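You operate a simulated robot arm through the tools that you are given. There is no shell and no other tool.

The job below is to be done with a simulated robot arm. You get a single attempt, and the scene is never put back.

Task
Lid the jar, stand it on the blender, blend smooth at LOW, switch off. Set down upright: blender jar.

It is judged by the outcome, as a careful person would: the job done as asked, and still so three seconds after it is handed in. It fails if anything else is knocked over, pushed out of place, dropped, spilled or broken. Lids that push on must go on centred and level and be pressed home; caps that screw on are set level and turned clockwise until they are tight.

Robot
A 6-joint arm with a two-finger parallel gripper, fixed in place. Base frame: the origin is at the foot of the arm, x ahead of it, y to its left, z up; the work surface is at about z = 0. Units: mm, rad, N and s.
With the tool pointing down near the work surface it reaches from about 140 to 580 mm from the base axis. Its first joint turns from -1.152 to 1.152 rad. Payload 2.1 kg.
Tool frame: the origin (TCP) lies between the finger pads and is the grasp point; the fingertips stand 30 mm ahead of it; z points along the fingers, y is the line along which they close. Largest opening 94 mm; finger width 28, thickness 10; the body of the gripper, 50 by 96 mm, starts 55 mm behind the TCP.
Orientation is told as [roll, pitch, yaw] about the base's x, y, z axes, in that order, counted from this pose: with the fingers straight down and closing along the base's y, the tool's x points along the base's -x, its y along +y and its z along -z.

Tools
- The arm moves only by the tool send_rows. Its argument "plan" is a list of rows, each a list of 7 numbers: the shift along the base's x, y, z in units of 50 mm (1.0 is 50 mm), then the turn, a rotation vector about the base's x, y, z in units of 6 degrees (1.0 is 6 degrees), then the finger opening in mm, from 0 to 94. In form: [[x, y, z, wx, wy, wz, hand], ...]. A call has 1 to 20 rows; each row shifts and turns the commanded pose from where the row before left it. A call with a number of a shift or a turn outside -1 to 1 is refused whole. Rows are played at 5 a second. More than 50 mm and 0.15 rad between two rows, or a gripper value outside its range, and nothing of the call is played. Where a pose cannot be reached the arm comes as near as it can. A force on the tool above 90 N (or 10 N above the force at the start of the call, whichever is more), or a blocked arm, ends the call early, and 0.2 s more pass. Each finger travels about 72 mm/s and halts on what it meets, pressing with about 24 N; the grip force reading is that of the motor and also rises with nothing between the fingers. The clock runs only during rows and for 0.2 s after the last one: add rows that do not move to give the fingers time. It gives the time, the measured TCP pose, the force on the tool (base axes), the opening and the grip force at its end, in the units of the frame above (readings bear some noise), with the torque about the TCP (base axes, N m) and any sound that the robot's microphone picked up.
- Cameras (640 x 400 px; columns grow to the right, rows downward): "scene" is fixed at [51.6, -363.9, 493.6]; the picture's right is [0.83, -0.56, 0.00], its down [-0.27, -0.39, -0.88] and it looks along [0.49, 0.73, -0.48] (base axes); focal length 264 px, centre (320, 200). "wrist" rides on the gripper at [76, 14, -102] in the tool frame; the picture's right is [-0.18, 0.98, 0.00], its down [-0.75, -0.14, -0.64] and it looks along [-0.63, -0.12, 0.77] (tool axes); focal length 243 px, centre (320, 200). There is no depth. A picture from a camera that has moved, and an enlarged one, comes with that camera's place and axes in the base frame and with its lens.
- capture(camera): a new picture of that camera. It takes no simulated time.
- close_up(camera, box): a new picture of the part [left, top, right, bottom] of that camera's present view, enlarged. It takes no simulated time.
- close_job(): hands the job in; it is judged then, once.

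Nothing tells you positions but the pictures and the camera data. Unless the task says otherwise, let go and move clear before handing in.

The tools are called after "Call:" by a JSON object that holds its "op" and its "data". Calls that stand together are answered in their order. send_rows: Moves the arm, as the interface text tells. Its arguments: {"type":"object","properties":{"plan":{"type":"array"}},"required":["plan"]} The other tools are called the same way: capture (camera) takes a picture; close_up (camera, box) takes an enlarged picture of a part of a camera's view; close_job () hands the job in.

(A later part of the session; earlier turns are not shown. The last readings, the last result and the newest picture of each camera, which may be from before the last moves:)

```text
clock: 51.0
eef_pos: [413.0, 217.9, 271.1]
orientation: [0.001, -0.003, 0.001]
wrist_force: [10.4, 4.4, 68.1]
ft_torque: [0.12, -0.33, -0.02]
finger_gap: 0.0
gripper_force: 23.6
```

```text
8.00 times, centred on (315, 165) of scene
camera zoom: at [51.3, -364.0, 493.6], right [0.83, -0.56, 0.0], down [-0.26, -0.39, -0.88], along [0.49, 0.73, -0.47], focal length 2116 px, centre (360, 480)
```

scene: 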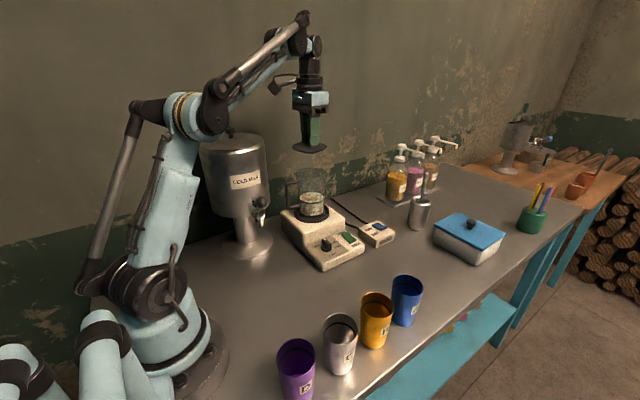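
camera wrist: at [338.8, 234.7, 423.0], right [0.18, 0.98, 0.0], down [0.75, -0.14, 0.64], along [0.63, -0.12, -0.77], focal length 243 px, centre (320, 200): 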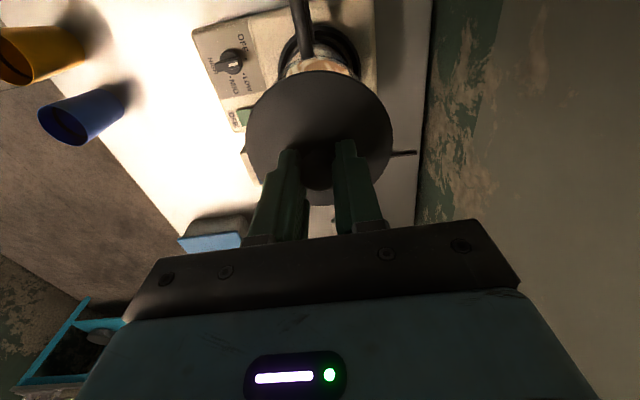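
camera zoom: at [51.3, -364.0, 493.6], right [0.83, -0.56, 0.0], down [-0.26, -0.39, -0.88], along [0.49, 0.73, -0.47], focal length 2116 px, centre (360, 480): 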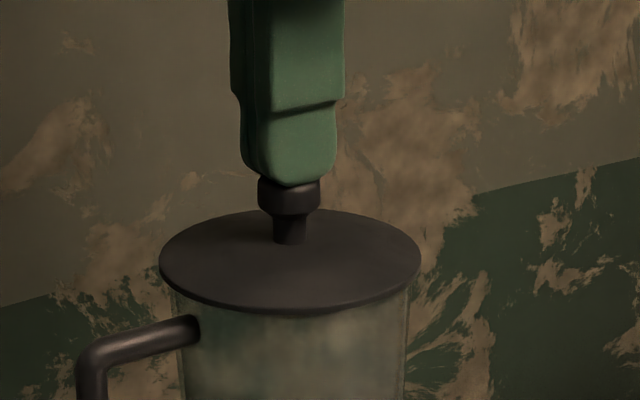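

The lid holds at 68 N with no further travel, so it's level, centred and home. I'm rising off and moving to the control knob, turning the tool 90° so the fingers close across the knob's bar.

Call:
{"op": "send_rows", "data": {"plan": [[0, 0, 0.1, 0, 0, 0, 0], [0, 0, 0.5, 0, 0, 0, 0], [0, 0, 0.7, 0, 0, 0, 0], [-0.036, -0.1587, 0, 0, 0, 1, 10], [-0.036, -0.1587, 0, 0, 0, 1, 20], [-0.036, -0.1587, 0, 0, 0, 1, 30], [-0.036, -0.1587, 0, 0, 0, 1, 40], [-0.036, -0.1587, 0, 0, 0, 1, 40], [-0.036, -0.1587, -0.2, 0, 0, 1, 40], [-0.036, -0.1587, -0.2, 0, 0, 1, 40], [-0.036, -0.1587, -0.2, 0, 0, 1, 40], [-0.036, -0.1587, -0.2, 0, 0, 1, 40], [-0.036, -0.1587, -0.2, 0, 0, 1, 40], [-0.036, -0.1587, -0.2, 0, 0, 1, 40], [-0.036, -0.1587, -0.2, 0, 0, 1, 40], [-0.036, -0.1587, -0.2, 0, 0, 1, 40], [-0.036, -0.1587, -0.2, 0, 0, 1, 40], [-0.036, -0.1587, -0.2, 0, 0, 1, 40], [0, 0, 0, 0, 0, 0, 40]]}}

Call:
{"op": "capture", "data": {"camera": "wrist"}}

Call:
{"op": "capture", "data": {"camera": "scene"}}

```text
clock: 55.0
eef_pos: [387.0, 100.4, 234.2]
orientation: [0.001, 0.001, 1.573]
wrist_force: [0.3, 0.3, 0.1]
ft_torque: [0.02, -0.01, -0.03]
finger_gap: 39.7
gripper_force: 0.0
```

```text
taken
camera wrist: at [372.8, 23.3, 337.8], right [-0.98, 0.18, 0.0], down [0.14, 0.75, 0.64], along [0.12, 0.63, -0.77], focal length 243 px, centre (320, 200)
```

wrist: 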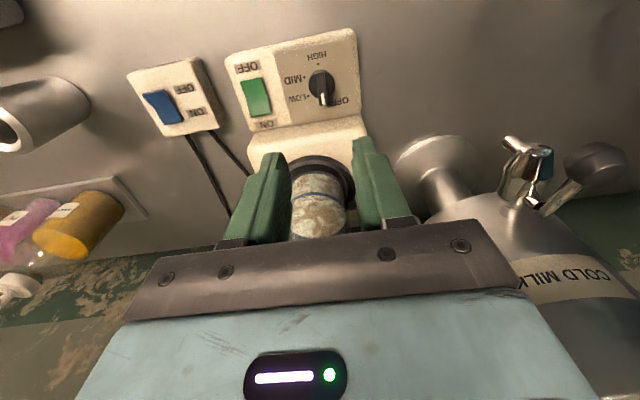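

```text
taken
```

scene: 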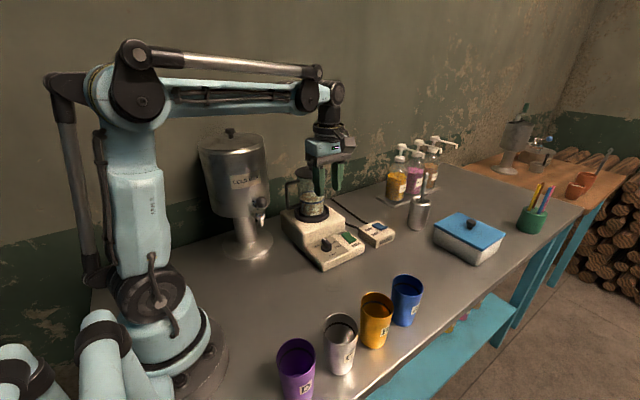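

Call:
{"op": "close_up", "data": {"camera": "wrist", "box": [220, 20, 380, 140]}}

Call:
{"op": "close_up", "data": {"camera": "wrist", "box": [280, 140, 360, 245]}}

Call:
{"op": "close_up", "data": {"camera": "scene", "box": [275, 145, 365, 225]}}

```text
3.33 times, centred on (300, 80) of wrist
camera zoom: at [372.8, 23.3, 337.8], right [-0.98, 0.18, 0.0], down [0.14, 0.75, 0.64], along [0.12, 0.63, -0.77], focal length 809 px, centre (387, 600)
```

zoom: 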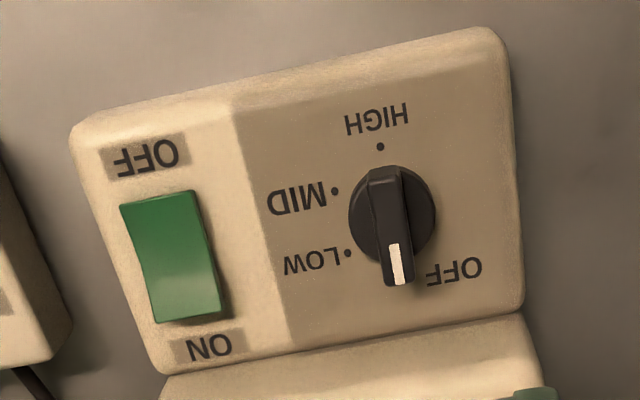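

```text
3.81 times, centred on (320, 192) of wrist
camera zoom: at [372.8, 23.3, 337.8], right [-0.98, 0.18, 0.0], down [0.14, 0.75, 0.64], along [0.12, 0.63, -0.77], focal length 924 px, centre (320, 229)
```

zoom: 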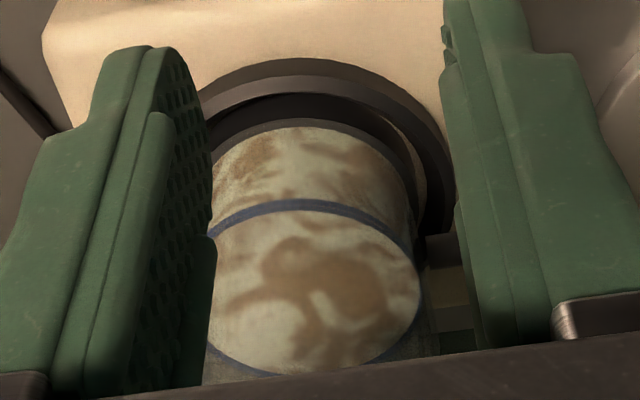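

```text
5.00 times, centred on (320, 185) of scene
camera zoom: at [51.6, -363.9, 493.6], right [0.83, -0.56, 0.0], down [-0.27, -0.39, -0.88], along [0.49, 0.73, -0.48], focal length 1322 px, centre (320, 275)
```

zoom: 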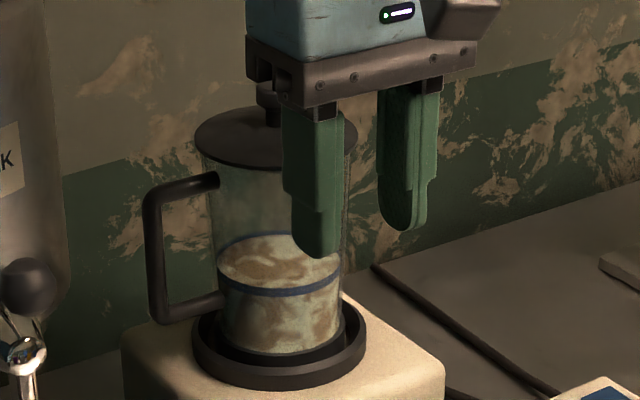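

The dial bar is aligned with y at about (386.5, 99.6). I'm descending to just above it and rechecking centring.

Call:
{"op": "send_rows", "data": {"plan": [[0, 0, -0.5, 0, 0, 0, 40], [0, 0, -0.7, 0, 0, 0, 36], [0, 0, -0.7, 0, 0, 0, 32], [0, 0, -0.5, 0, 0, 0, 32], [0, 0, 0, 0, 0, 0, 32]]}}

Call:
{"op": "close_up", "data": {"camera": "wrist", "box": [240, 80, 400, 220]}}

Call:
{"op": "close_up", "data": {"camera": "scene", "box": [300, 195, 370, 265]}}

```text
clock: 56.2
eef_pos: [386.8, 100.6, 115.7]
orientation: [0.0, 0.002, 1.57]
wrist_force: [0.3, -0.2, 0.3]
ft_torque: [-0.03, -0.02, -0.04]
finger_gap: 32.1
gripper_force: 0.0
```

```text
2.86 times, centred on (320, 150) of wrist
camera zoom: at [373.6, 23.7, 218.3], right [-0.98, 0.18, 0.0], down [0.14, 0.75, 0.64], along [0.12, 0.63, -0.77], focal length 693 px, centre (320, 343)
```

zoom: 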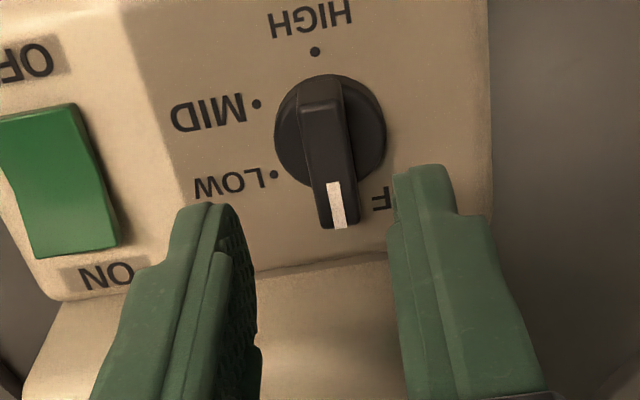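

```text
5.71 times, centred on (335, 230) of scene
camera zoom: at [51.6, -363.9, 493.6], right [0.83, -0.56, 0.0], down [-0.27, -0.39, -0.88], along [0.49, 0.73, -0.48], focal length 1511 px, centre (234, 29)
```

zoom: 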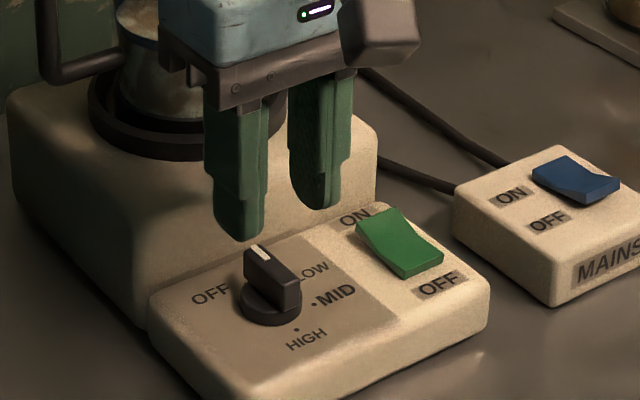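

The bar is about 2.4 mm toward -x of my axis. I'm correcting that and lowering until the fingertips overlap the upper part of the bar.

Call:
{"op": "send_rows", "data": {"plan": [[-0.048, 0.004, -0.2, 0, 0, 0, 32], [0, 0, -0.3, 0, 0, 0, 32], [0, 0, -0.2, 0, 0, 0, 32], [0, 0, -0.1, 0, 0, 0, 32], [0, 0, 0, 0, 0, 0, 32]]}}

Call:
{"op": "close_up", "data": {"camera": "wrist", "box": [250, 100, 390, 220]}}

Call:
{"op": "close_up", "data": {"camera": "scene", "box": [300, 205, 360, 265]}}

```text
clock: 57.4
eef_pos: [386.5, 100.6, 74.1]
orientation: [-0.001, 0.0, 1.57]
wrist_force: [-1.0, 1.0, -0.3]
ft_torque: [0.0, -0.01, 0.01]
finger_gap: 32.0
gripper_force: 0.1
```

```text
3.33 times, centred on (320, 160) of wrist
camera zoom: at [371.5, 23.8, 177.0], right [-0.98, 0.18, 0.0], down [0.14, 0.75, 0.64], along [0.12, 0.63, -0.77], focal length 809 px, centre (320, 333)
```

zoom: 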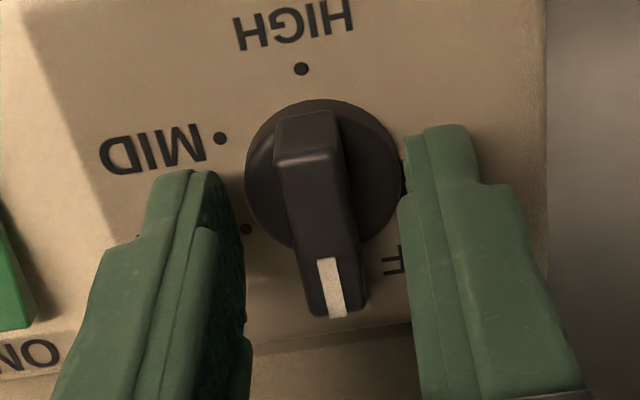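

```text
6.67 times, centred on (330, 235) of scene
camera zoom: at [51.6, -363.9, 493.6], right [0.83, -0.56, 0.0], down [-0.27, -0.39, -0.88], along [0.49, 0.73, -0.48], focal length 1763 px, centre (253, -33)
```

zoom: 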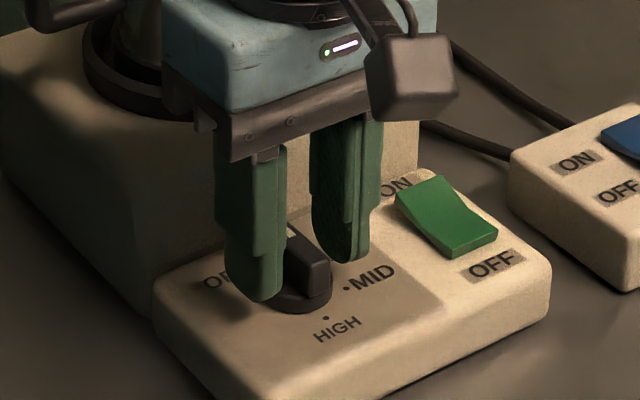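

The fingers are centred on the bar. I'm closing slowly.

Call:
{"op": "send_rows", "data": {"plan": [[0, 0, 0, 0, 0, 0, 26], [0, 0, 0, 0, 0, 0, 20], [0, 0, 0, 0, 0, 0, 16], [0, 0, 0, 0, 0, 0, 14], [0, 0, 0, 0, 0, 0, 12], [0, 0, 0, 0, 0, 0, 10], [0, 0, 0, 0, 0, 0, 8], [0, 0, 0, 0, 0, 0, 8]]}}

Call:
{"op": "close_up", "data": {"camera": "wrist", "box": [250, 100, 390, 220]}}

```text
clock: 59.2
eef_pos: [384.3, 99.3, 73.9]
orientation: [0.001, 0.001, 1.571]
wrist_force: [-8.6, -0.3, 1.4]
ft_torque: [0.08, 0.1, 0.0]
finger_gap: 10.8
gripper_force: 44.8
```

```text
3.33 times, centred on (320, 160) of wrist
camera zoom: at [371.2, 23.8, 177.2], right [-0.98, 0.18, 0.0], down [0.14, 0.75, 0.64], along [0.12, 0.63, -0.77], focal length 809 px, centre (320, 333)
```

zoom: 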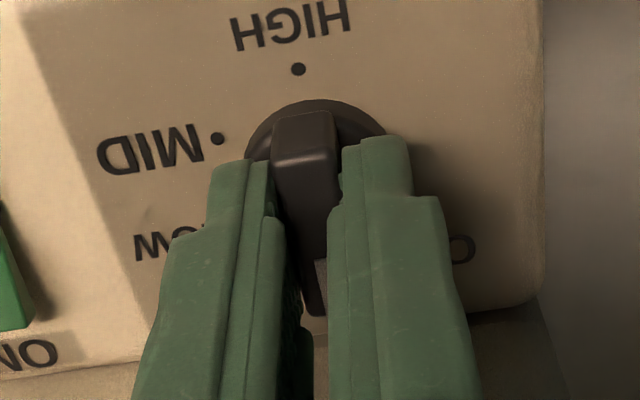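

The bar is gripped. I'm turning it 60° clockwise (seen from above) to LOW.

Call:
{"op": "send_rows", "data": {"plan": [[-0.004, 0, 0, 0, 0, -0.5, 8], [0, 0, 0, 0, 0, -0.8, 8], [0, 0, 0, 0, 0, -0.8, 8], [0, 0, 0, 0, 0, -0.8, 8], [0, 0, 0, 0, 0, -0.8, 8], [0, 0, 0, 0, 0, -0.8, 8], [0, 0, 0, 0, 0, -0.8, 8], [0, 0, 0, 0, 0, -0.8, 8], [0, 0, 0, 0, 0, -0.8, 8], [0, 0, 0, 0, 0, -0.8, 8], [0, 0, 0, 0, 0, -0.8, 8], [0, 0, 0, 0, 0, -0.8, 8], [0, 0, 0, 0, 0, -0.7, 8], [0, 0, 0, 0, 0, 0, 8]]}}

Call:
{"op": "capture", "data": {"camera": "wrist"}}

Call:
{"op": "close_up", "data": {"camera": "scene", "box": [300, 205, 360, 265]}}

```text
clock: 62.2
eef_pos: [385.8, 100.0, 74.1]
orientation: [-0.002, 0.0, 0.522]
wrist_force: [3.6, -2.6, -33.7]
ft_torque: [0.33, -0.66, -0.01]
finger_gap: 10.9
gripper_force: 44.5
```

```text
taken
camera wrist: at [312.3, 74.3, 177.7], right [-0.33, 0.94, 0.0], down [0.72, 0.25, 0.64], along [0.61, 0.21, -0.77], focal length 243 px, centre (320, 200)
```

wrist: 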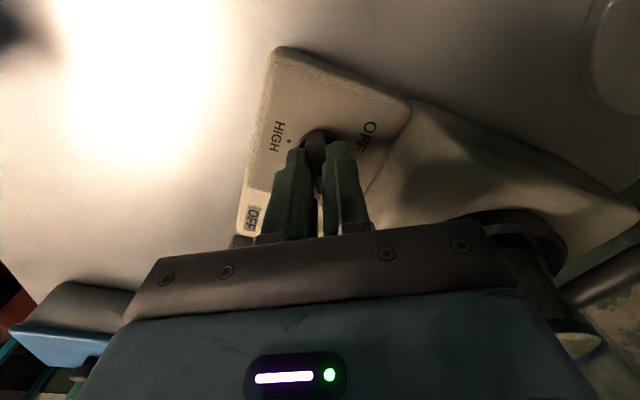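

```text
6.67 times, centred on (330, 235) of scene
camera zoom: at [51.7, -363.8, 493.6], right [0.83, -0.56, 0.0], down [-0.27, -0.39, -0.88], along [0.49, 0.73, -0.48], focal length 1763 px, centre (253, -33)
```

zoom: 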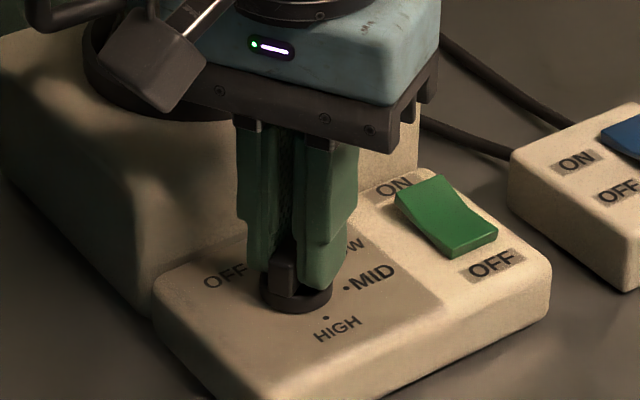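

The turn is done (yaw now 30°). There's some vertical pull from the grip, so I'll release the knob gently and check the pointer.

Call:
{"op": "send_rows", "data": {"plan": [[0, 0, -0.02, 0, 0, 0, 9], [0, 0, 0, 0, 0, 0, 14], [0, 0, 0, 0, 0, 0, 20], [0, 0, 0, 0, 0, 0, 30], [0, 0, 0, 0, 0, 0, 34], [0, 0, 0.3, 0, 0, 0, 34], [0, 0, 0.5, 0, 0, 0, 34], [0, 0, 0.6, 0, 0, 0, 34], [0, 0, 0.6, 0, 0, 0, 34], [0, 0, 0, 0, 0, 0, 34]]}}

Call:
{"op": "capture", "data": {"camera": "wrist"}}

Call:
{"op": "close_up", "data": {"camera": "scene", "box": [300, 205, 360, 265]}}

Call:
{"op": "close_up", "data": {"camera": "wrist", "box": [240, 30, 420, 180]}}

```text
clock: 64.4
eef_pos: [382.5, 100.5, 174.2]
orientation: [0.001, 0.001, 0.522]
wrist_force: [0.7, -0.1, -0.2]
ft_torque: [0.01, 0.0, 0.03]
finger_gap: 34.3
gripper_force: 0.1
```

```text
taken
camera wrist: at [310.0, 74.1, 277.6], right [-0.33, 0.94, 0.0], down [0.72, 0.25, 0.64], along [0.61, 0.21, -0.77], focal length 243 px, centre (320, 200)
```

wrist: 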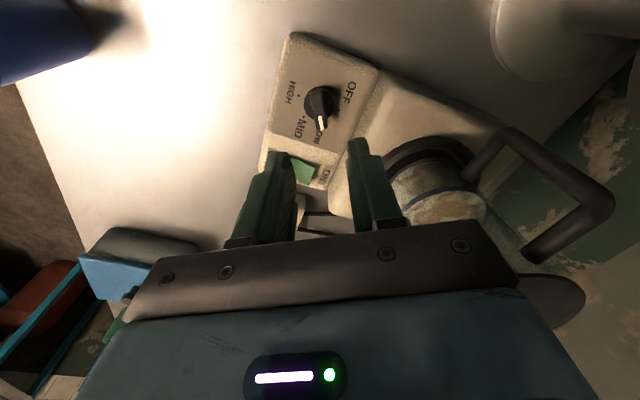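

```text
6.67 times, centred on (330, 235) of scene
camera zoom: at [51.6, -363.9, 493.6], right [0.83, -0.56, 0.0], down [-0.27, -0.39, -0.88], along [0.49, 0.73, -0.48], focal length 1763 px, centre (253, -33)
```

zoom: 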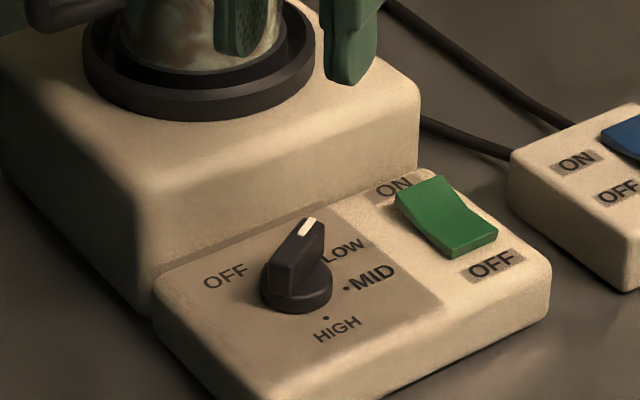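

```text
2.67 times, centred on (330, 105) of wrist
camera zoom: at [310.0, 74.1, 277.6], right [-0.33, 0.94, 0.0], down [0.72, 0.25, 0.64], along [0.61, 0.21, -0.77], focal length 647 px, centre (293, 453)
```

zoom: 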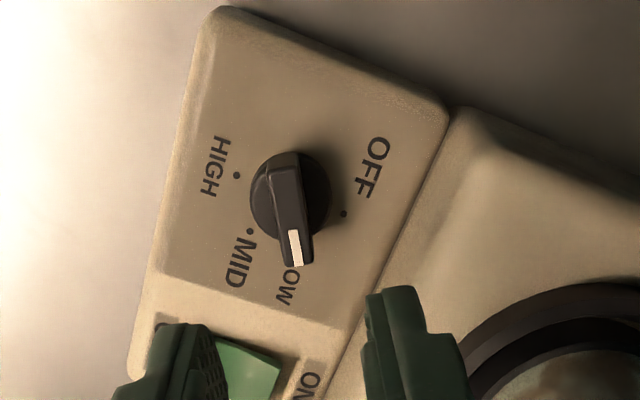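

The pointer now points at LOW. Next is the green rocker (x about 463.5, ON end near y 118). I'll close the fingers and hover above its ON end with the tool at yaw 90°, clear of the jar.

Call:
{"op": "send_rows", "data": {"plan": [[0.162, 0.028, -0.108, 0, 0, 1, 20], [0.162, 0.028, -0.108, 0, 0, 1, 10], [0.162, 0.028, -0.108, 0, 0, 1, 0], [0.162, 0.028, -0.108, 0, 0, 1, 0], [0.162, 0.028, -0.108, 0, 0, 1, 0], [0.162, 0.028, -0.108, 0, 0, 1, 0], [0.162, 0.028, -0.108, 0, 0, 1, 0], [0.162, 0.028, -0.108, 0, 0, 1, 0], [0.162, 0.028, -0.108, 0, 0, 1, 0], [0.162, 0.028, -0.108, 0, 0, 1, 0], [0, 0, 0, 0, 0, 0, 0]]}}

Call:
{"op": "capture", "data": {"camera": "wrist"}}

Call:
{"op": "close_up", "data": {"camera": "wrist", "box": [220, 60, 420, 200]}}

Call:
{"op": "close_up", "data": {"camera": "scene", "box": [280, 140, 400, 260]}}

```text
clock: 66.8
eef_pos: [465.2, 112.6, 120.4]
orientation: [0.0, -0.001, 1.573]
wrist_force: [0.2, -0.3, -0.6]
ft_torque: [0.03, 0.03, 0.03]
finger_gap: 0.3
gripper_force: 24.1
```

```text
taken
camera wrist: at [451.9, 37.5, 223.3], right [-0.98, 0.18, 0.0], down [0.14, 0.75, 0.64], along [0.12, 0.63, -0.77], focal length 243 px, centre (320, 200)
```

wrist: 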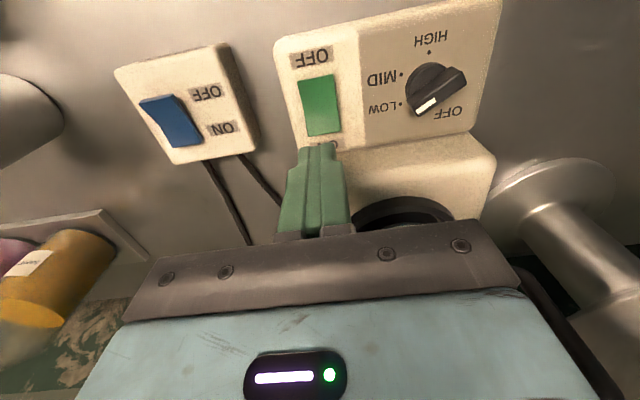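

```text
2.86 times, centred on (320, 130) of wrist
camera zoom: at [451.9, 37.5, 223.3], right [-0.98, 0.18, 0.0], down [0.14, 0.75, 0.64], along [0.12, 0.63, -0.77], focal length 693 px, centre (320, 400)
```

zoom: 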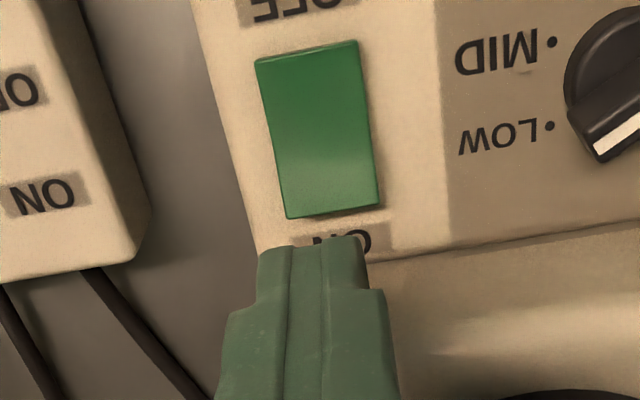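

```text
3.33 times, centred on (340, 200) of scene
camera zoom: at [51.6, -363.9, 493.6], right [0.83, -0.56, 0.0], down [-0.27, -0.39, -0.88], along [0.49, 0.73, -0.48], focal length 882 px, centre (253, 200)
```

zoom: 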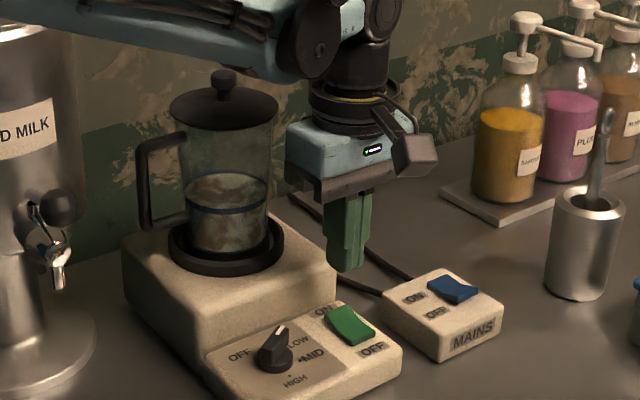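

The lid sits level and the dial is at LOW. The finger is over the ON end of the green rocker, needing a -2.5 mm shift in x. I'm lowering until contact.

Call:
{"op": "send_rows", "data": {"plan": [[-0.05, 0, -0.2, 0, 0, 0, 0], [0, 0, -0.3, 0, 0, 0, 0], [0, 0, -0.1, 0, 0, 0, 0], [0, 0, 0, 0, 0, 0, 0]]}}

Call:
{"op": "close_up", "data": {"camera": "wrist", "box": [240, 80, 400, 200]}}

Call:
{"op": "close_up", "data": {"camera": "scene", "box": [320, 200, 380, 260]}}

```text
clock: 67.8
eef_pos: [463.9, 115.1, 90.2]
orientation: [-0.002, 0.0, 1.57]
wrist_force: [-0.8, 0.5, -0.5]
ft_torque: [-0.02, -0.02, -0.01]
finger_gap: 0.0
gripper_force: 24.0
```

```text
3.33 times, centred on (320, 140) of wrist
camera zoom: at [449.8, 38.2, 193.1], right [-0.98, 0.18, 0.0], down [0.14, 0.75, 0.64], along [0.12, 0.63, -0.77], focal length 809 px, centre (320, 400)
```

zoom: 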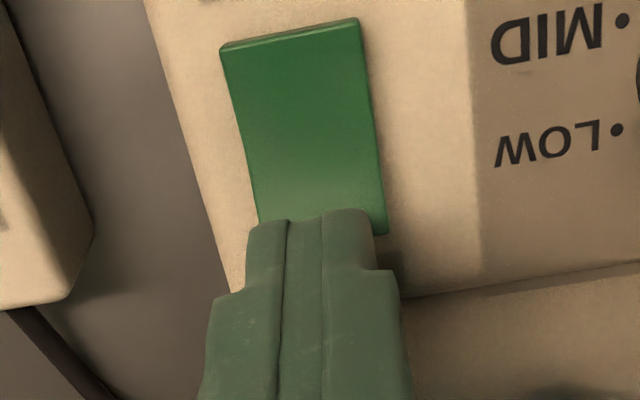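

```text
6.67 times, centred on (350, 230) of scene
camera zoom: at [51.6, -363.9, 493.6], right [0.83, -0.56, 0.0], down [-0.27, -0.39, -0.88], along [0.49, 0.73, -0.48], focal length 1763 px, centre (120, 0)
```

zoom: 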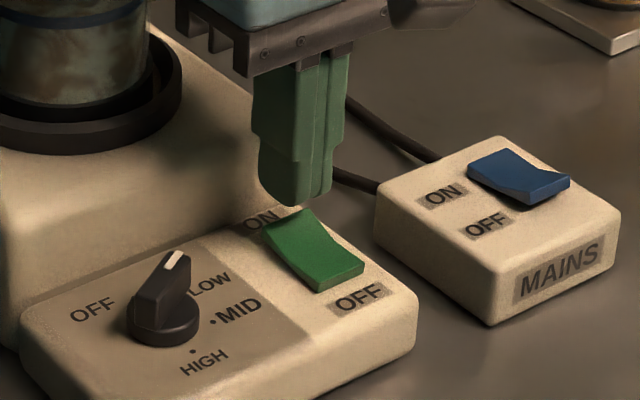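

Call:
{"op": "send_rows", "data": {"plan": [[0, -0.06, -0.06, 0, 0, 0, 0], [0, 0, -0.05, 0, 0, 0, 0], [0, 0, -0.04, 0, 0, 0, 0], [0, 0, 0, 0, 0, 0, 0]]}}

Call:
{"op": "close_up", "data": {"camera": "scene", "box": [320, 200, 380, 260]}}

```text
clock: 68.8
eef_pos: [462.8, 111.6, 82.2]
orientation: [0.0, 0.0, 1.572]
wrist_force: [0.2, 0.1, 0.1]
ft_torque: [0.01, 0.0, 0.0]
finger_gap: 0.0
gripper_force: 24.2
```

```text
6.67 times, centred on (350, 230) of scene
camera zoom: at [51.6, -363.9, 493.6], right [0.83, -0.56, 0.0], down [-0.27, -0.39, -0.88], along [0.49, 0.73, -0.48], focal length 1763 px, centre (120, 0)
```

zoom: 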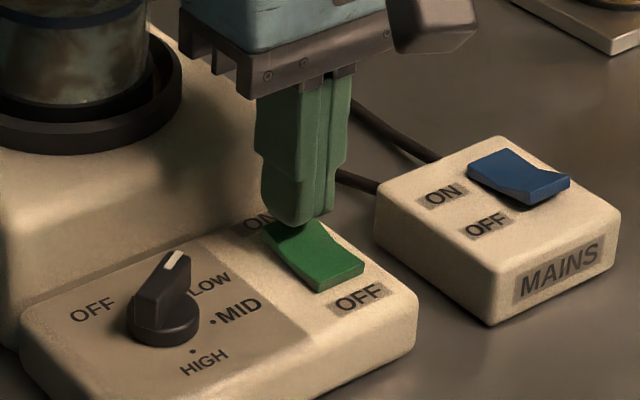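

Call:
{"op": "send_rows", "data": {"plan": [[0, 0, -0.04, 0, 0, 0, 0], [0, 0, -0.04, 0, 0, 0, 0], [0, 0, 0, 0, 0, 0, 0]]}}

```text
clock: 69.6
eef_pos: [463.2, 110.9, 77.4]
orientation: [0.0, 0.0, 1.571]
wrist_force: [-0.2, -0.5, -0.4]
ft_torque: [0.0, -0.04, 0.01]
finger_gap: 0.0
gripper_force: 24.1
```

Call:
{"op": "send_rows", "data": {"plan": [[0, 0, -0.04, 0, 0, 0, 0], [0, 0, -0.04, 0, 0, 0, 0], [0, 0, 0, 0, 0, 0, 0]]}}

Call:
{"op": "close_up", "data": {"camera": "scene", "box": [320, 200, 380, 260]}}

```text
clock: 70.4
eef_pos: [463.9, 110.1, 74.1]
orientation: [0.0, -0.002, 1.569]
wrist_force: [-1.2, -0.1, 22.5]
ft_torque: [-0.25, 0.03, 0.04]
finger_gap: 0.0
gripper_force: 23.6
```

```text
6.67 times, centred on (350, 230) of scene
camera zoom: at [51.5, -363.9, 493.6], right [0.83, -0.56, 0.0], down [-0.27, -0.39, -0.88], along [0.49, 0.73, -0.47], focal length 1763 px, centre (120, 0)
```

zoom: 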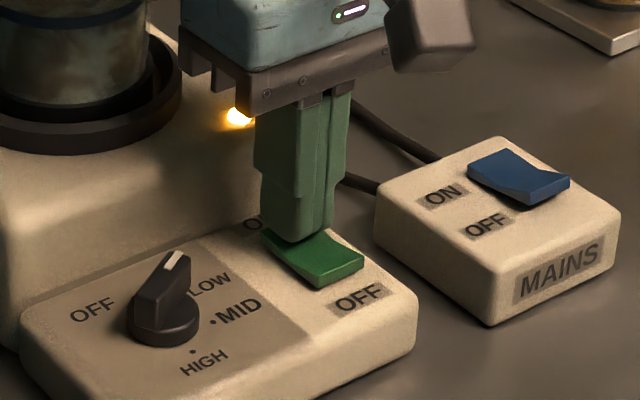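

An amber lamp has lit on the blender and the rocker flipped: it's running. I'm lifting the finger clear and watching the contents.

Call:
{"op": "send_rows", "data": {"plan": [[0, 0, 0.1, 0, 0, 0, 0], [0, 0, 0.2, 0, 0, 0, 0], [0, 0, 0.2, 0, 0, 0, 0], [0, 0, 0, 0, 0, 0, 0]]}}

Call:
{"op": "close_up", "data": {"camera": "scene", "box": [270, 140, 390, 260]}}

```text
clock: 71.4
eef_pos: [462.8, 111.2, 98.3]
orientation: [0.0, 0.0, 1.572]
wrist_force: [0.2, -0.6, -0.2]
ft_torque: [0.01, 0.03, 0.03]
finger_gap: 0.0
gripper_force: 24.1
```

```text
3.33 times, centred on (330, 200) of scene
camera zoom: at [51.6, -363.9, 493.6], right [0.83, -0.56, 0.0], down [-0.27, -0.39, -0.88], along [0.49, 0.73, -0.48], focal length 882 px, centre (287, 200)
```

zoom: 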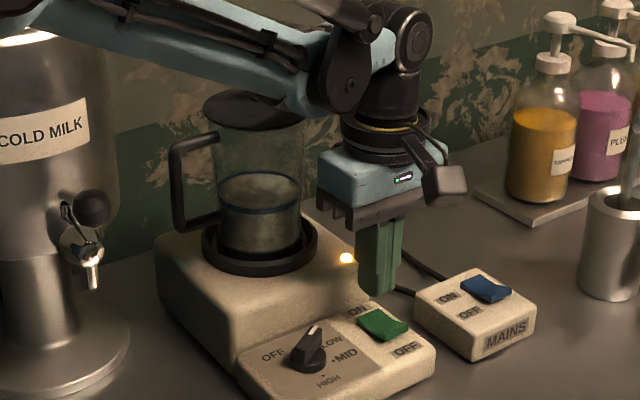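

Call:
{"op": "close_up", "data": {"camera": "scene", "box": [300, 180, 340, 225]}}

Call:
{"op": "close_up", "data": {"camera": "scene", "box": [325, 215, 385, 265]}}

```text
8.89 times, centred on (320, 202) of scene
camera zoom: at [51.6, -363.9, 493.6], right [0.83, -0.56, 0.0], down [-0.27, -0.39, -0.88], along [0.49, 0.73, -0.48], focal length 2350 px, centre (320, 178)
```

zoom: 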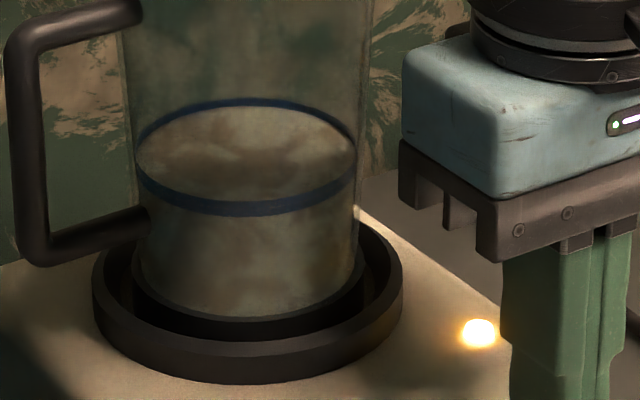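

```text
8.00 times, centred on (355, 240) of scene
camera zoom: at [51.6, -363.9, 493.6], right [0.83, -0.56, 0.0], down [-0.27, -0.39, -0.88], along [0.49, 0.73, -0.48], focal length 2116 px, centre (40, -120)
```

zoom: 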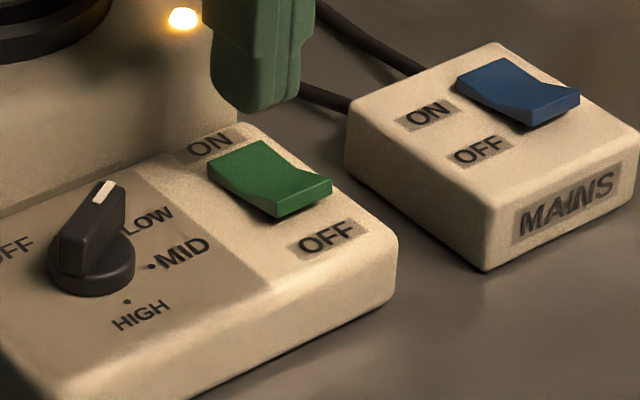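

The contents are mixing but still faintly patchy. I'll position the finger above the OFF end while it blends, then keep watching.

Call:
{"op": "send_rows", "data": {"plan": [[0, -0.24, 0, 0, 0, 0, 0], [0, -0.24, 0, 0, 0, 0, 0], [0, 0, 0, 0, 0, 0, 0], [0, 0, 0, 0, 0, 0, 0], [0, 0, 0, 0, 0, 0, 0]]}}

Call:
{"op": "close_up", "data": {"camera": "scene", "box": [300, 180, 340, 225]}}

Call:
{"op": "close_up", "data": {"camera": "wrist", "box": [240, 80, 400, 200]}}

```text
clock: 72.6
eef_pos: [463.7, 86.8, 98.7]
orientation: [0.0, 0.0, 1.572]
wrist_force: [0.0, -0.3, -0.2]
ft_torque: [0.0, 0.01, 0.01]
finger_gap: 0.0
gripper_force: 23.7
```

```text
8.89 times, centred on (320, 202) of scene
camera zoom: at [51.6, -363.9, 493.6], right [0.83, -0.56, 0.0], down [-0.27, -0.39, -0.88], along [0.49, 0.73, -0.48], focal length 2350 px, centre (320, 178)
```

zoom: 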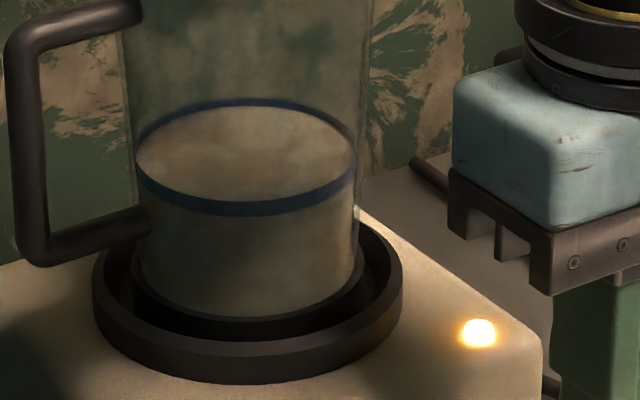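

```text
3.33 times, centred on (320, 140) of wrist
camera zoom: at [449.4, 11.0, 202.2], right [-0.98, 0.18, 0.0], down [0.14, 0.75, 0.64], along [0.12, 0.63, -0.77], focal length 809 px, centre (320, 400)
```

zoom: 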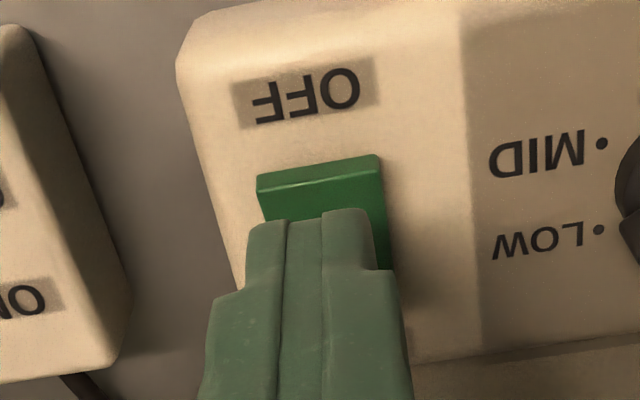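

The contents are getting smoother. I'll wait a little longer and check again.

Call:
{"op": "send_rows", "data": {"plan": [[0, 0, 0, 0, 0, 0, 0], [0, 0, 0, 0, 0, 0, 0], [0, 0, 0, 0, 0, 0, 0], [0, 0, 0, 0, 0, 0, 0], [0, 0, 0, 0, 0, 0, 0], [0, 0, 0, 0, 0, 0, 0], [0, 0, 0, 0, 0, 0, 0], [0, 0, 0, 0, 0, 0, 0]]}}

Call:
{"op": "close_up", "data": {"camera": "scene", "box": [300, 180, 340, 225]}}

```text
clock: 74.4
eef_pos: [462.6, 86.8, 98.2]
orientation: [0.001, -0.001, 1.572]
wrist_force: [0.1, -0.6, 0.1]
ft_torque: [-0.01, 0.02, -0.02]
finger_gap: 0.1
gripper_force: 23.7
```

```text
8.89 times, centred on (320, 202) of scene
camera zoom: at [51.6, -363.9, 493.6], right [0.83, -0.56, 0.0], down [-0.27, -0.39, -0.88], along [0.49, 0.73, -0.48], focal length 2350 px, centre (320, 178)
```

zoom: 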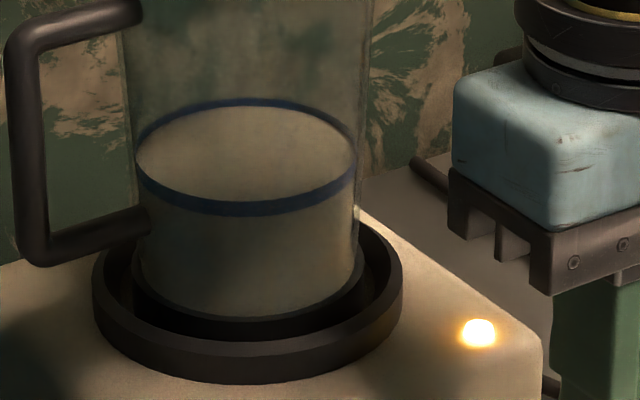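

It looks nearly uniform. One more short wait to confirm nothing more changes.

Call:
{"op": "send_rows", "data": {"plan": [[0, 0, 0, 0, 0, 0, 0], [0, 0, 0, 0, 0, 0, 0], [0, 0, 0, 0, 0, 0, 0], [0, 0, 0, 0, 0, 0, 0], [0, 0, 0, 0, 0, 0, 0], [0, 0, 0, 0, 0, 0, 0], [0, 0, 0, 0, 0, 0, 0]]}}

Call:
{"op": "close_up", "data": {"camera": "scene", "box": [300, 180, 340, 225]}}

Call:
{"op": "close_up", "data": {"camera": "scene", "box": [305, 188, 330, 206]}}

```text
clock: 76.0
eef_pos: [463.8, 86.5, 98.6]
orientation: [-0.001, -0.002, 1.57]
wrist_force: [0.3, 0.4, 0.0]
ft_torque: [-0.01, 0.01, -0.01]
finger_gap: 0.3
gripper_force: 24.2
```

```text
8.89 times, centred on (320, 202) of scene
camera zoom: at [51.6, -363.9, 493.6], right [0.83, -0.56, 0.0], down [-0.27, -0.39, -0.88], along [0.49, 0.73, -0.48], focal length 2350 px, centre (320, 178)
```

zoom: 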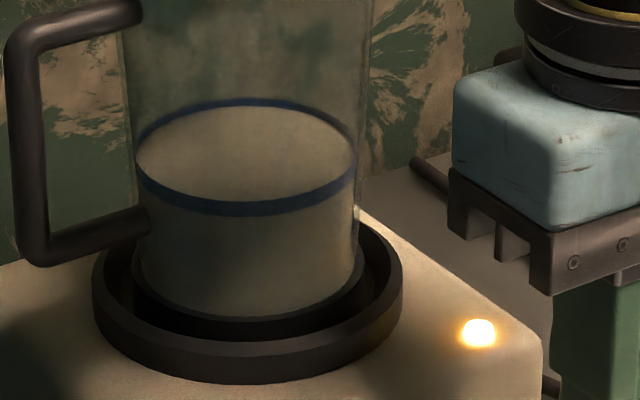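

```text
16.00 times, centred on (318, 197) of scene
camera zoom: at [51.6, -363.9, 493.6], right [0.83, -0.56, 0.0], down [-0.27, -0.39, -0.88], along [0.49, 0.73, -0.48], focal length 4231 px, centre (360, 248)
```

zoom: 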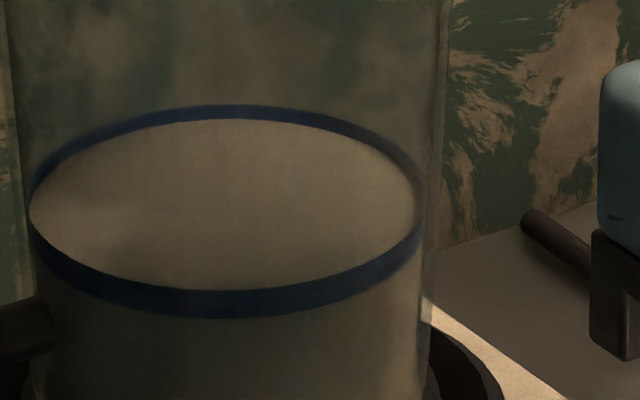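

The mix is now uniform and no longer changing. I'm pressing the OFF end of the green rocker.

Call:
{"op": "send_rows", "data": {"plan": [[0, 0, -0.2, 0, 0, 0, 0], [0, 0, -0.14, 0, 0, 0, 0], [0, 0, -0.04, 0, 0, 0, 0], [0, 0, -0.04, 0, 0, 0, 0], [0, 0, 0, 0, 0, 0, 0]]}}

Call:
{"op": "close_up", "data": {"camera": "scene", "box": [320, 200, 380, 260]}}

```text
clock: 77.2
eef_pos: [463.6, 86.8, 79.3]
orientation: [0.0, -0.001, 1.572]
wrist_force: [0.2, 0.3, -0.3]
ft_torque: [-0.01, -0.02, -0.02]
finger_gap: 0.0
gripper_force: 24.1
```

```text
6.67 times, centred on (350, 230) of scene
camera zoom: at [51.6, -363.9, 493.6], right [0.83, -0.56, 0.0], down [-0.27, -0.39, -0.88], along [0.49, 0.73, -0.48], focal length 1763 px, centre (120, 0)
```

zoom: 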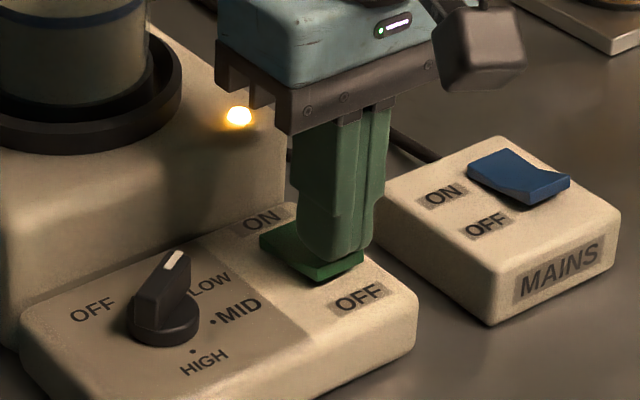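

Call:
{"op": "send_rows", "data": {"plan": [[0, 0, -0.04, 0, 0, 0, 0], [0, 0, -0.04, 0, 0, 0, 0], [0, 0, 0, 0, 0, 0, 0]]}}

Call:
{"op": "close_up", "data": {"camera": "scene", "box": [320, 200, 380, 260]}}

```text
clock: 78.0
eef_pos: [464.7, 87.2, 74.0]
orientation: [0.001, 0.001, 1.57]
wrist_force: [0.0, -0.4, 1.2]
ft_torque: [-0.02, 0.02, 0.03]
finger_gap: 0.1
gripper_force: 23.6
```

```text
6.67 times, centred on (350, 230) of scene
camera zoom: at [51.6, -363.9, 493.6], right [0.83, -0.56, 0.0], down [-0.27, -0.39, -0.88], along [0.49, 0.73, -0.48], focal length 1763 px, centre (120, 0)
```

zoom: 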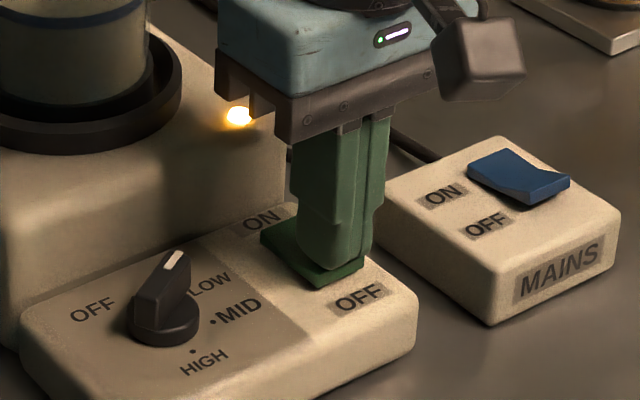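

Call:
{"op": "send_rows", "data": {"plan": [[0, 0, -0.03, 0, 0, 0, 0], [0, 0, 0, 0, 0, 0, 0]]}}

Call:
{"op": "close_up", "data": {"camera": "scene", "box": [320, 200, 380, 260]}}

```text
clock: 78.6
eef_pos: [463.1, 86.6, 73.4]
orientation: [-0.001, -0.001, 1.572]
wrist_force: [-3.4, -2.2, 41.8]
ft_torque: [0.4, 0.11, 0.14]
finger_gap: 0.0
gripper_force: 23.9
```

```text
6.67 times, centred on (350, 230) of scene
camera zoom: at [51.4, -363.9, 493.6], right [0.83, -0.56, 0.0], down [-0.27, -0.39, -0.88], along [0.49, 0.73, -0.47], focal length 1763 px, centre (120, 0)
```

zoom: 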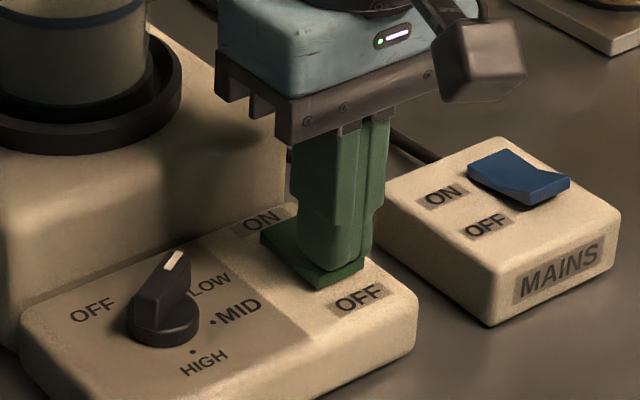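

The lamp has gone out, so the blender is switched off. I'm lifting the finger and checking the rocker.

Call:
{"op": "send_rows", "data": {"plan": [[0, 0, 0.06, 0, 0, 0, 0], [0, 0, 0.3, 0, 0, 0, 0], [0, 0, 0.5, 0, 0, 0, 0], [0, 0, 0.6, 0, 0, 0, 0], [0, 0, 0, 0, 0, 0, 0]]}}

Call:
{"op": "close_up", "data": {"camera": "scene", "box": [270, 140, 390, 260]}}

Call:
{"op": "close_up", "data": {"camera": "scene", "box": [320, 205, 400, 265]}}

Call:
{"op": "capture", "data": {"camera": "wrist"}}

```text
clock: 79.8
eef_pos: [464.3, 87.5, 144.6]
orientation: [0.0, -0.001, 1.57]
wrist_force: [-0.4, 0.0, -0.3]
ft_torque: [-0.03, 0.01, 0.02]
finger_gap: 0.0
gripper_force: 24.3
```

```text
3.33 times, centred on (330, 200) of scene
camera zoom: at [51.6, -363.9, 493.6], right [0.83, -0.56, 0.0], down [-0.27, -0.39, -0.88], along [0.49, 0.73, -0.48], focal length 882 px, centre (287, 200)
```

zoom: 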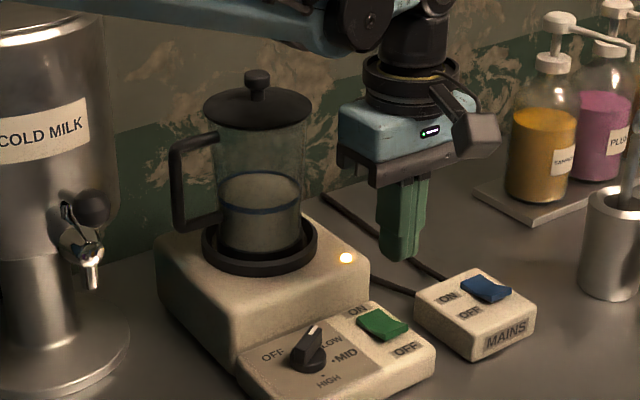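

```text
6.67 times, centred on (360, 235) of scene
camera zoom: at [51.6, -363.9, 493.6], right [0.83, -0.56, 0.0], down [-0.27, -0.39, -0.88], along [0.49, 0.73, -0.48], focal length 1763 px, centre (53, -33)
```

zoom: 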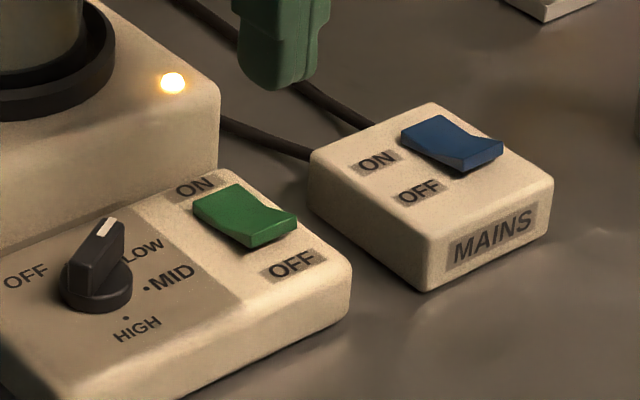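

```text
taken
camera wrist: at [450.0, 11.4, 248.3], right [-0.98, 0.18, 0.0], down [0.14, 0.75, 0.64], along [0.12, 0.63, -0.77], focal length 243 px, centre (320, 200)
```

wrist: 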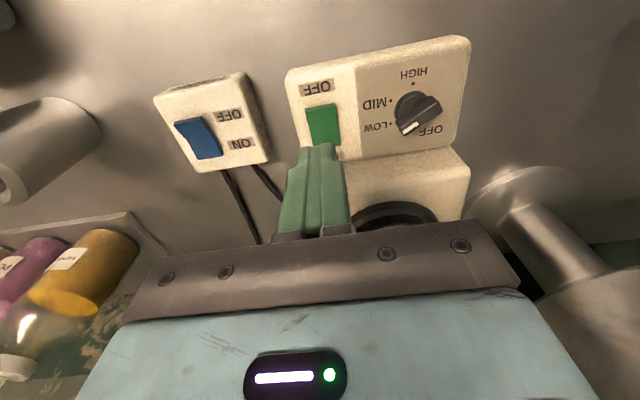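

The rocker sprang back to ON when released and the lamp is lit again, so that press didn't pass the toggle point. I'll look closely and press further out on the OFF end.

Call:
{"op": "close_up", "data": {"camera": "wrist", "box": [270, 70, 390, 170]}}

Call:
{"op": "close_up", "data": {"camera": "scene", "box": [340, 220, 380, 250]}}

```text
4.00 times, centred on (330, 120) of wrist
camera zoom: at [450.0, 11.4, 248.3], right [-0.98, 0.18, 0.0], down [0.14, 0.75, 0.64], along [0.12, 0.63, -0.77], focal length 970 px, centre (280, 520)
```

zoom: 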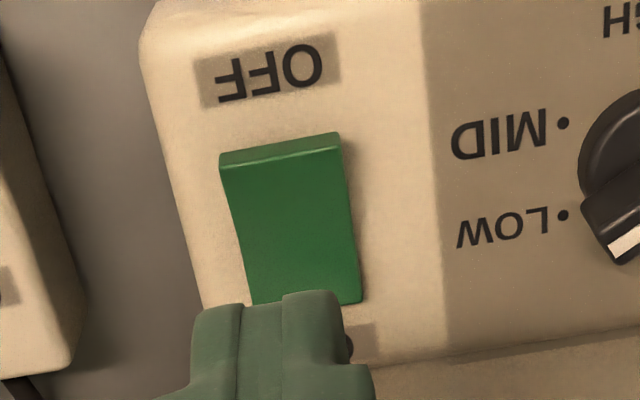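

```text
13.33 times, centred on (360, 235) of scene
camera zoom: at [51.6, -363.9, 493.6], right [0.83, -0.56, 0.0], down [-0.27, -0.39, -0.88], along [0.49, 0.73, -0.48], focal length 3526 px, centre (-213, -267)
```

zoom: 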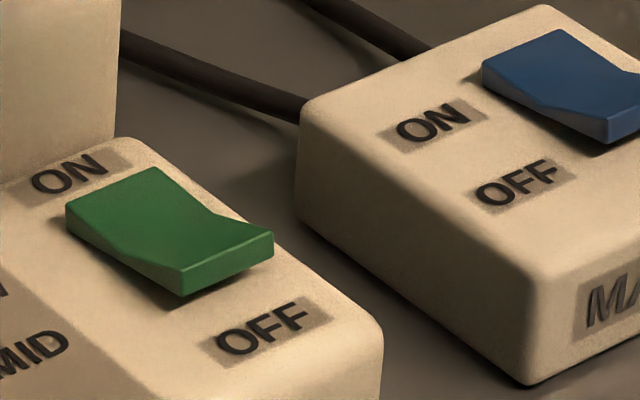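

The rocker is still ON, spanning y 80.5 to 117. I'll press at y of about 82, right at the OFF end, and a bit deeper.

Call:
{"op": "send_rows", "data": {"plan": [[-0.02, -0.1, -0.5, 0, 0, 0, 0], [0, 0, -0.5, 0, 0, 0, 0], [0, 0, -0.3, 0, 0, 0, 0], [0, 0, -0.06, 0, 0, 0, 0], [0, 0, 0, 0, 0, 0, 0]]}}

Call:
{"op": "close_up", "data": {"camera": "scene", "box": [320, 200, 380, 260]}}

Call:
{"op": "close_up", "data": {"camera": "wrist", "box": [260, 90, 380, 190]}}

```text
clock: 81.0
eef_pos: [463.9, 81.9, 76.5]
orientation: [-0.001, -0.001, 1.571]
wrist_force: [-2.1, 0.1, 0.9]
ft_torque: [0.02, 0.0, -0.01]
finger_gap: 0.2
gripper_force: 23.9
```

```text
6.67 times, centred on (350, 230) of scene
camera zoom: at [51.6, -363.9, 493.6], right [0.83, -0.56, 0.0], down [-0.27, -0.39, -0.88], along [0.49, 0.73, -0.48], focal length 1763 px, centre (120, 0)
```

zoom: 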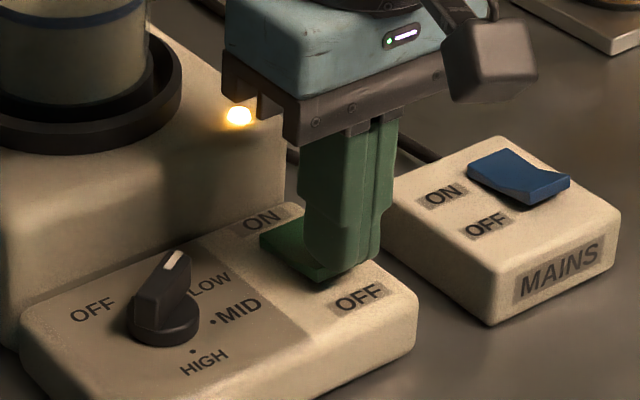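

```text
4.00 times, centred on (320, 140) of wrist
camera zoom: at [448.6, 5.1, 180.0], right [-0.98, 0.18, 0.0], down [0.14, 0.75, 0.64], along [0.12, 0.63, -0.77], focal length 970 px, centre (320, 440)
```

zoom: 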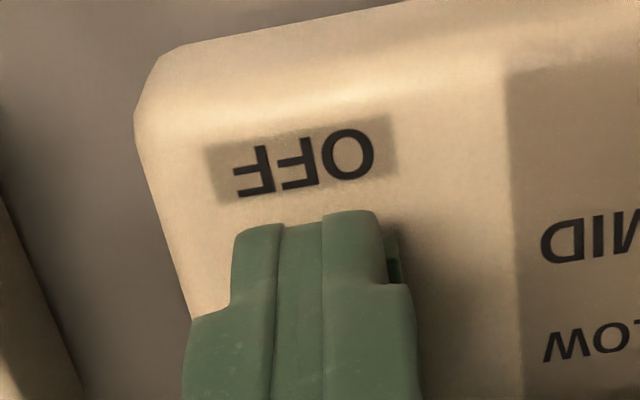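

Call:
{"op": "send_rows", "data": {"plan": [[0, 0, -0.04, 0, 0, 0, 0], [0, 0, -0.03, 0, 0, 0, 0], [0, 0, 0, 0, 0, 0, 0]]}}

Call:
{"op": "close_up", "data": {"camera": "scene", "box": [320, 200, 380, 260]}}

```text
clock: 81.8
eef_pos: [462.8, 83.1, 74.3]
orientation: [-0.001, 0.0, 1.57]
wrist_force: [0.2, 0.3, 0.3]
ft_torque: [-0.02, 0.03, -0.01]
finger_gap: 0.1
gripper_force: 23.9
```

```text
6.67 times, centred on (350, 230) of scene
camera zoom: at [51.6, -363.9, 493.6], right [0.83, -0.56, 0.0], down [-0.27, -0.39, -0.88], along [0.49, 0.73, -0.48], focal length 1763 px, centre (120, 0)
```

zoom: 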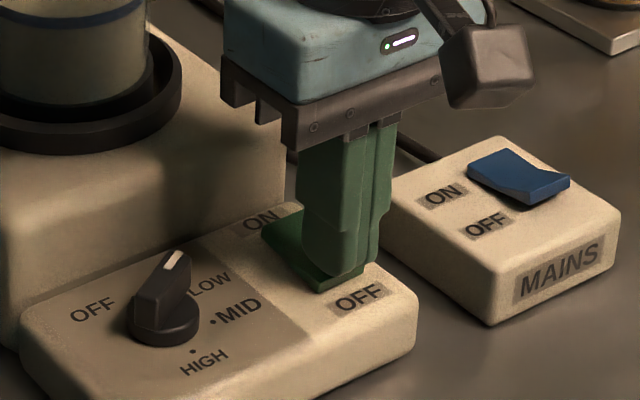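

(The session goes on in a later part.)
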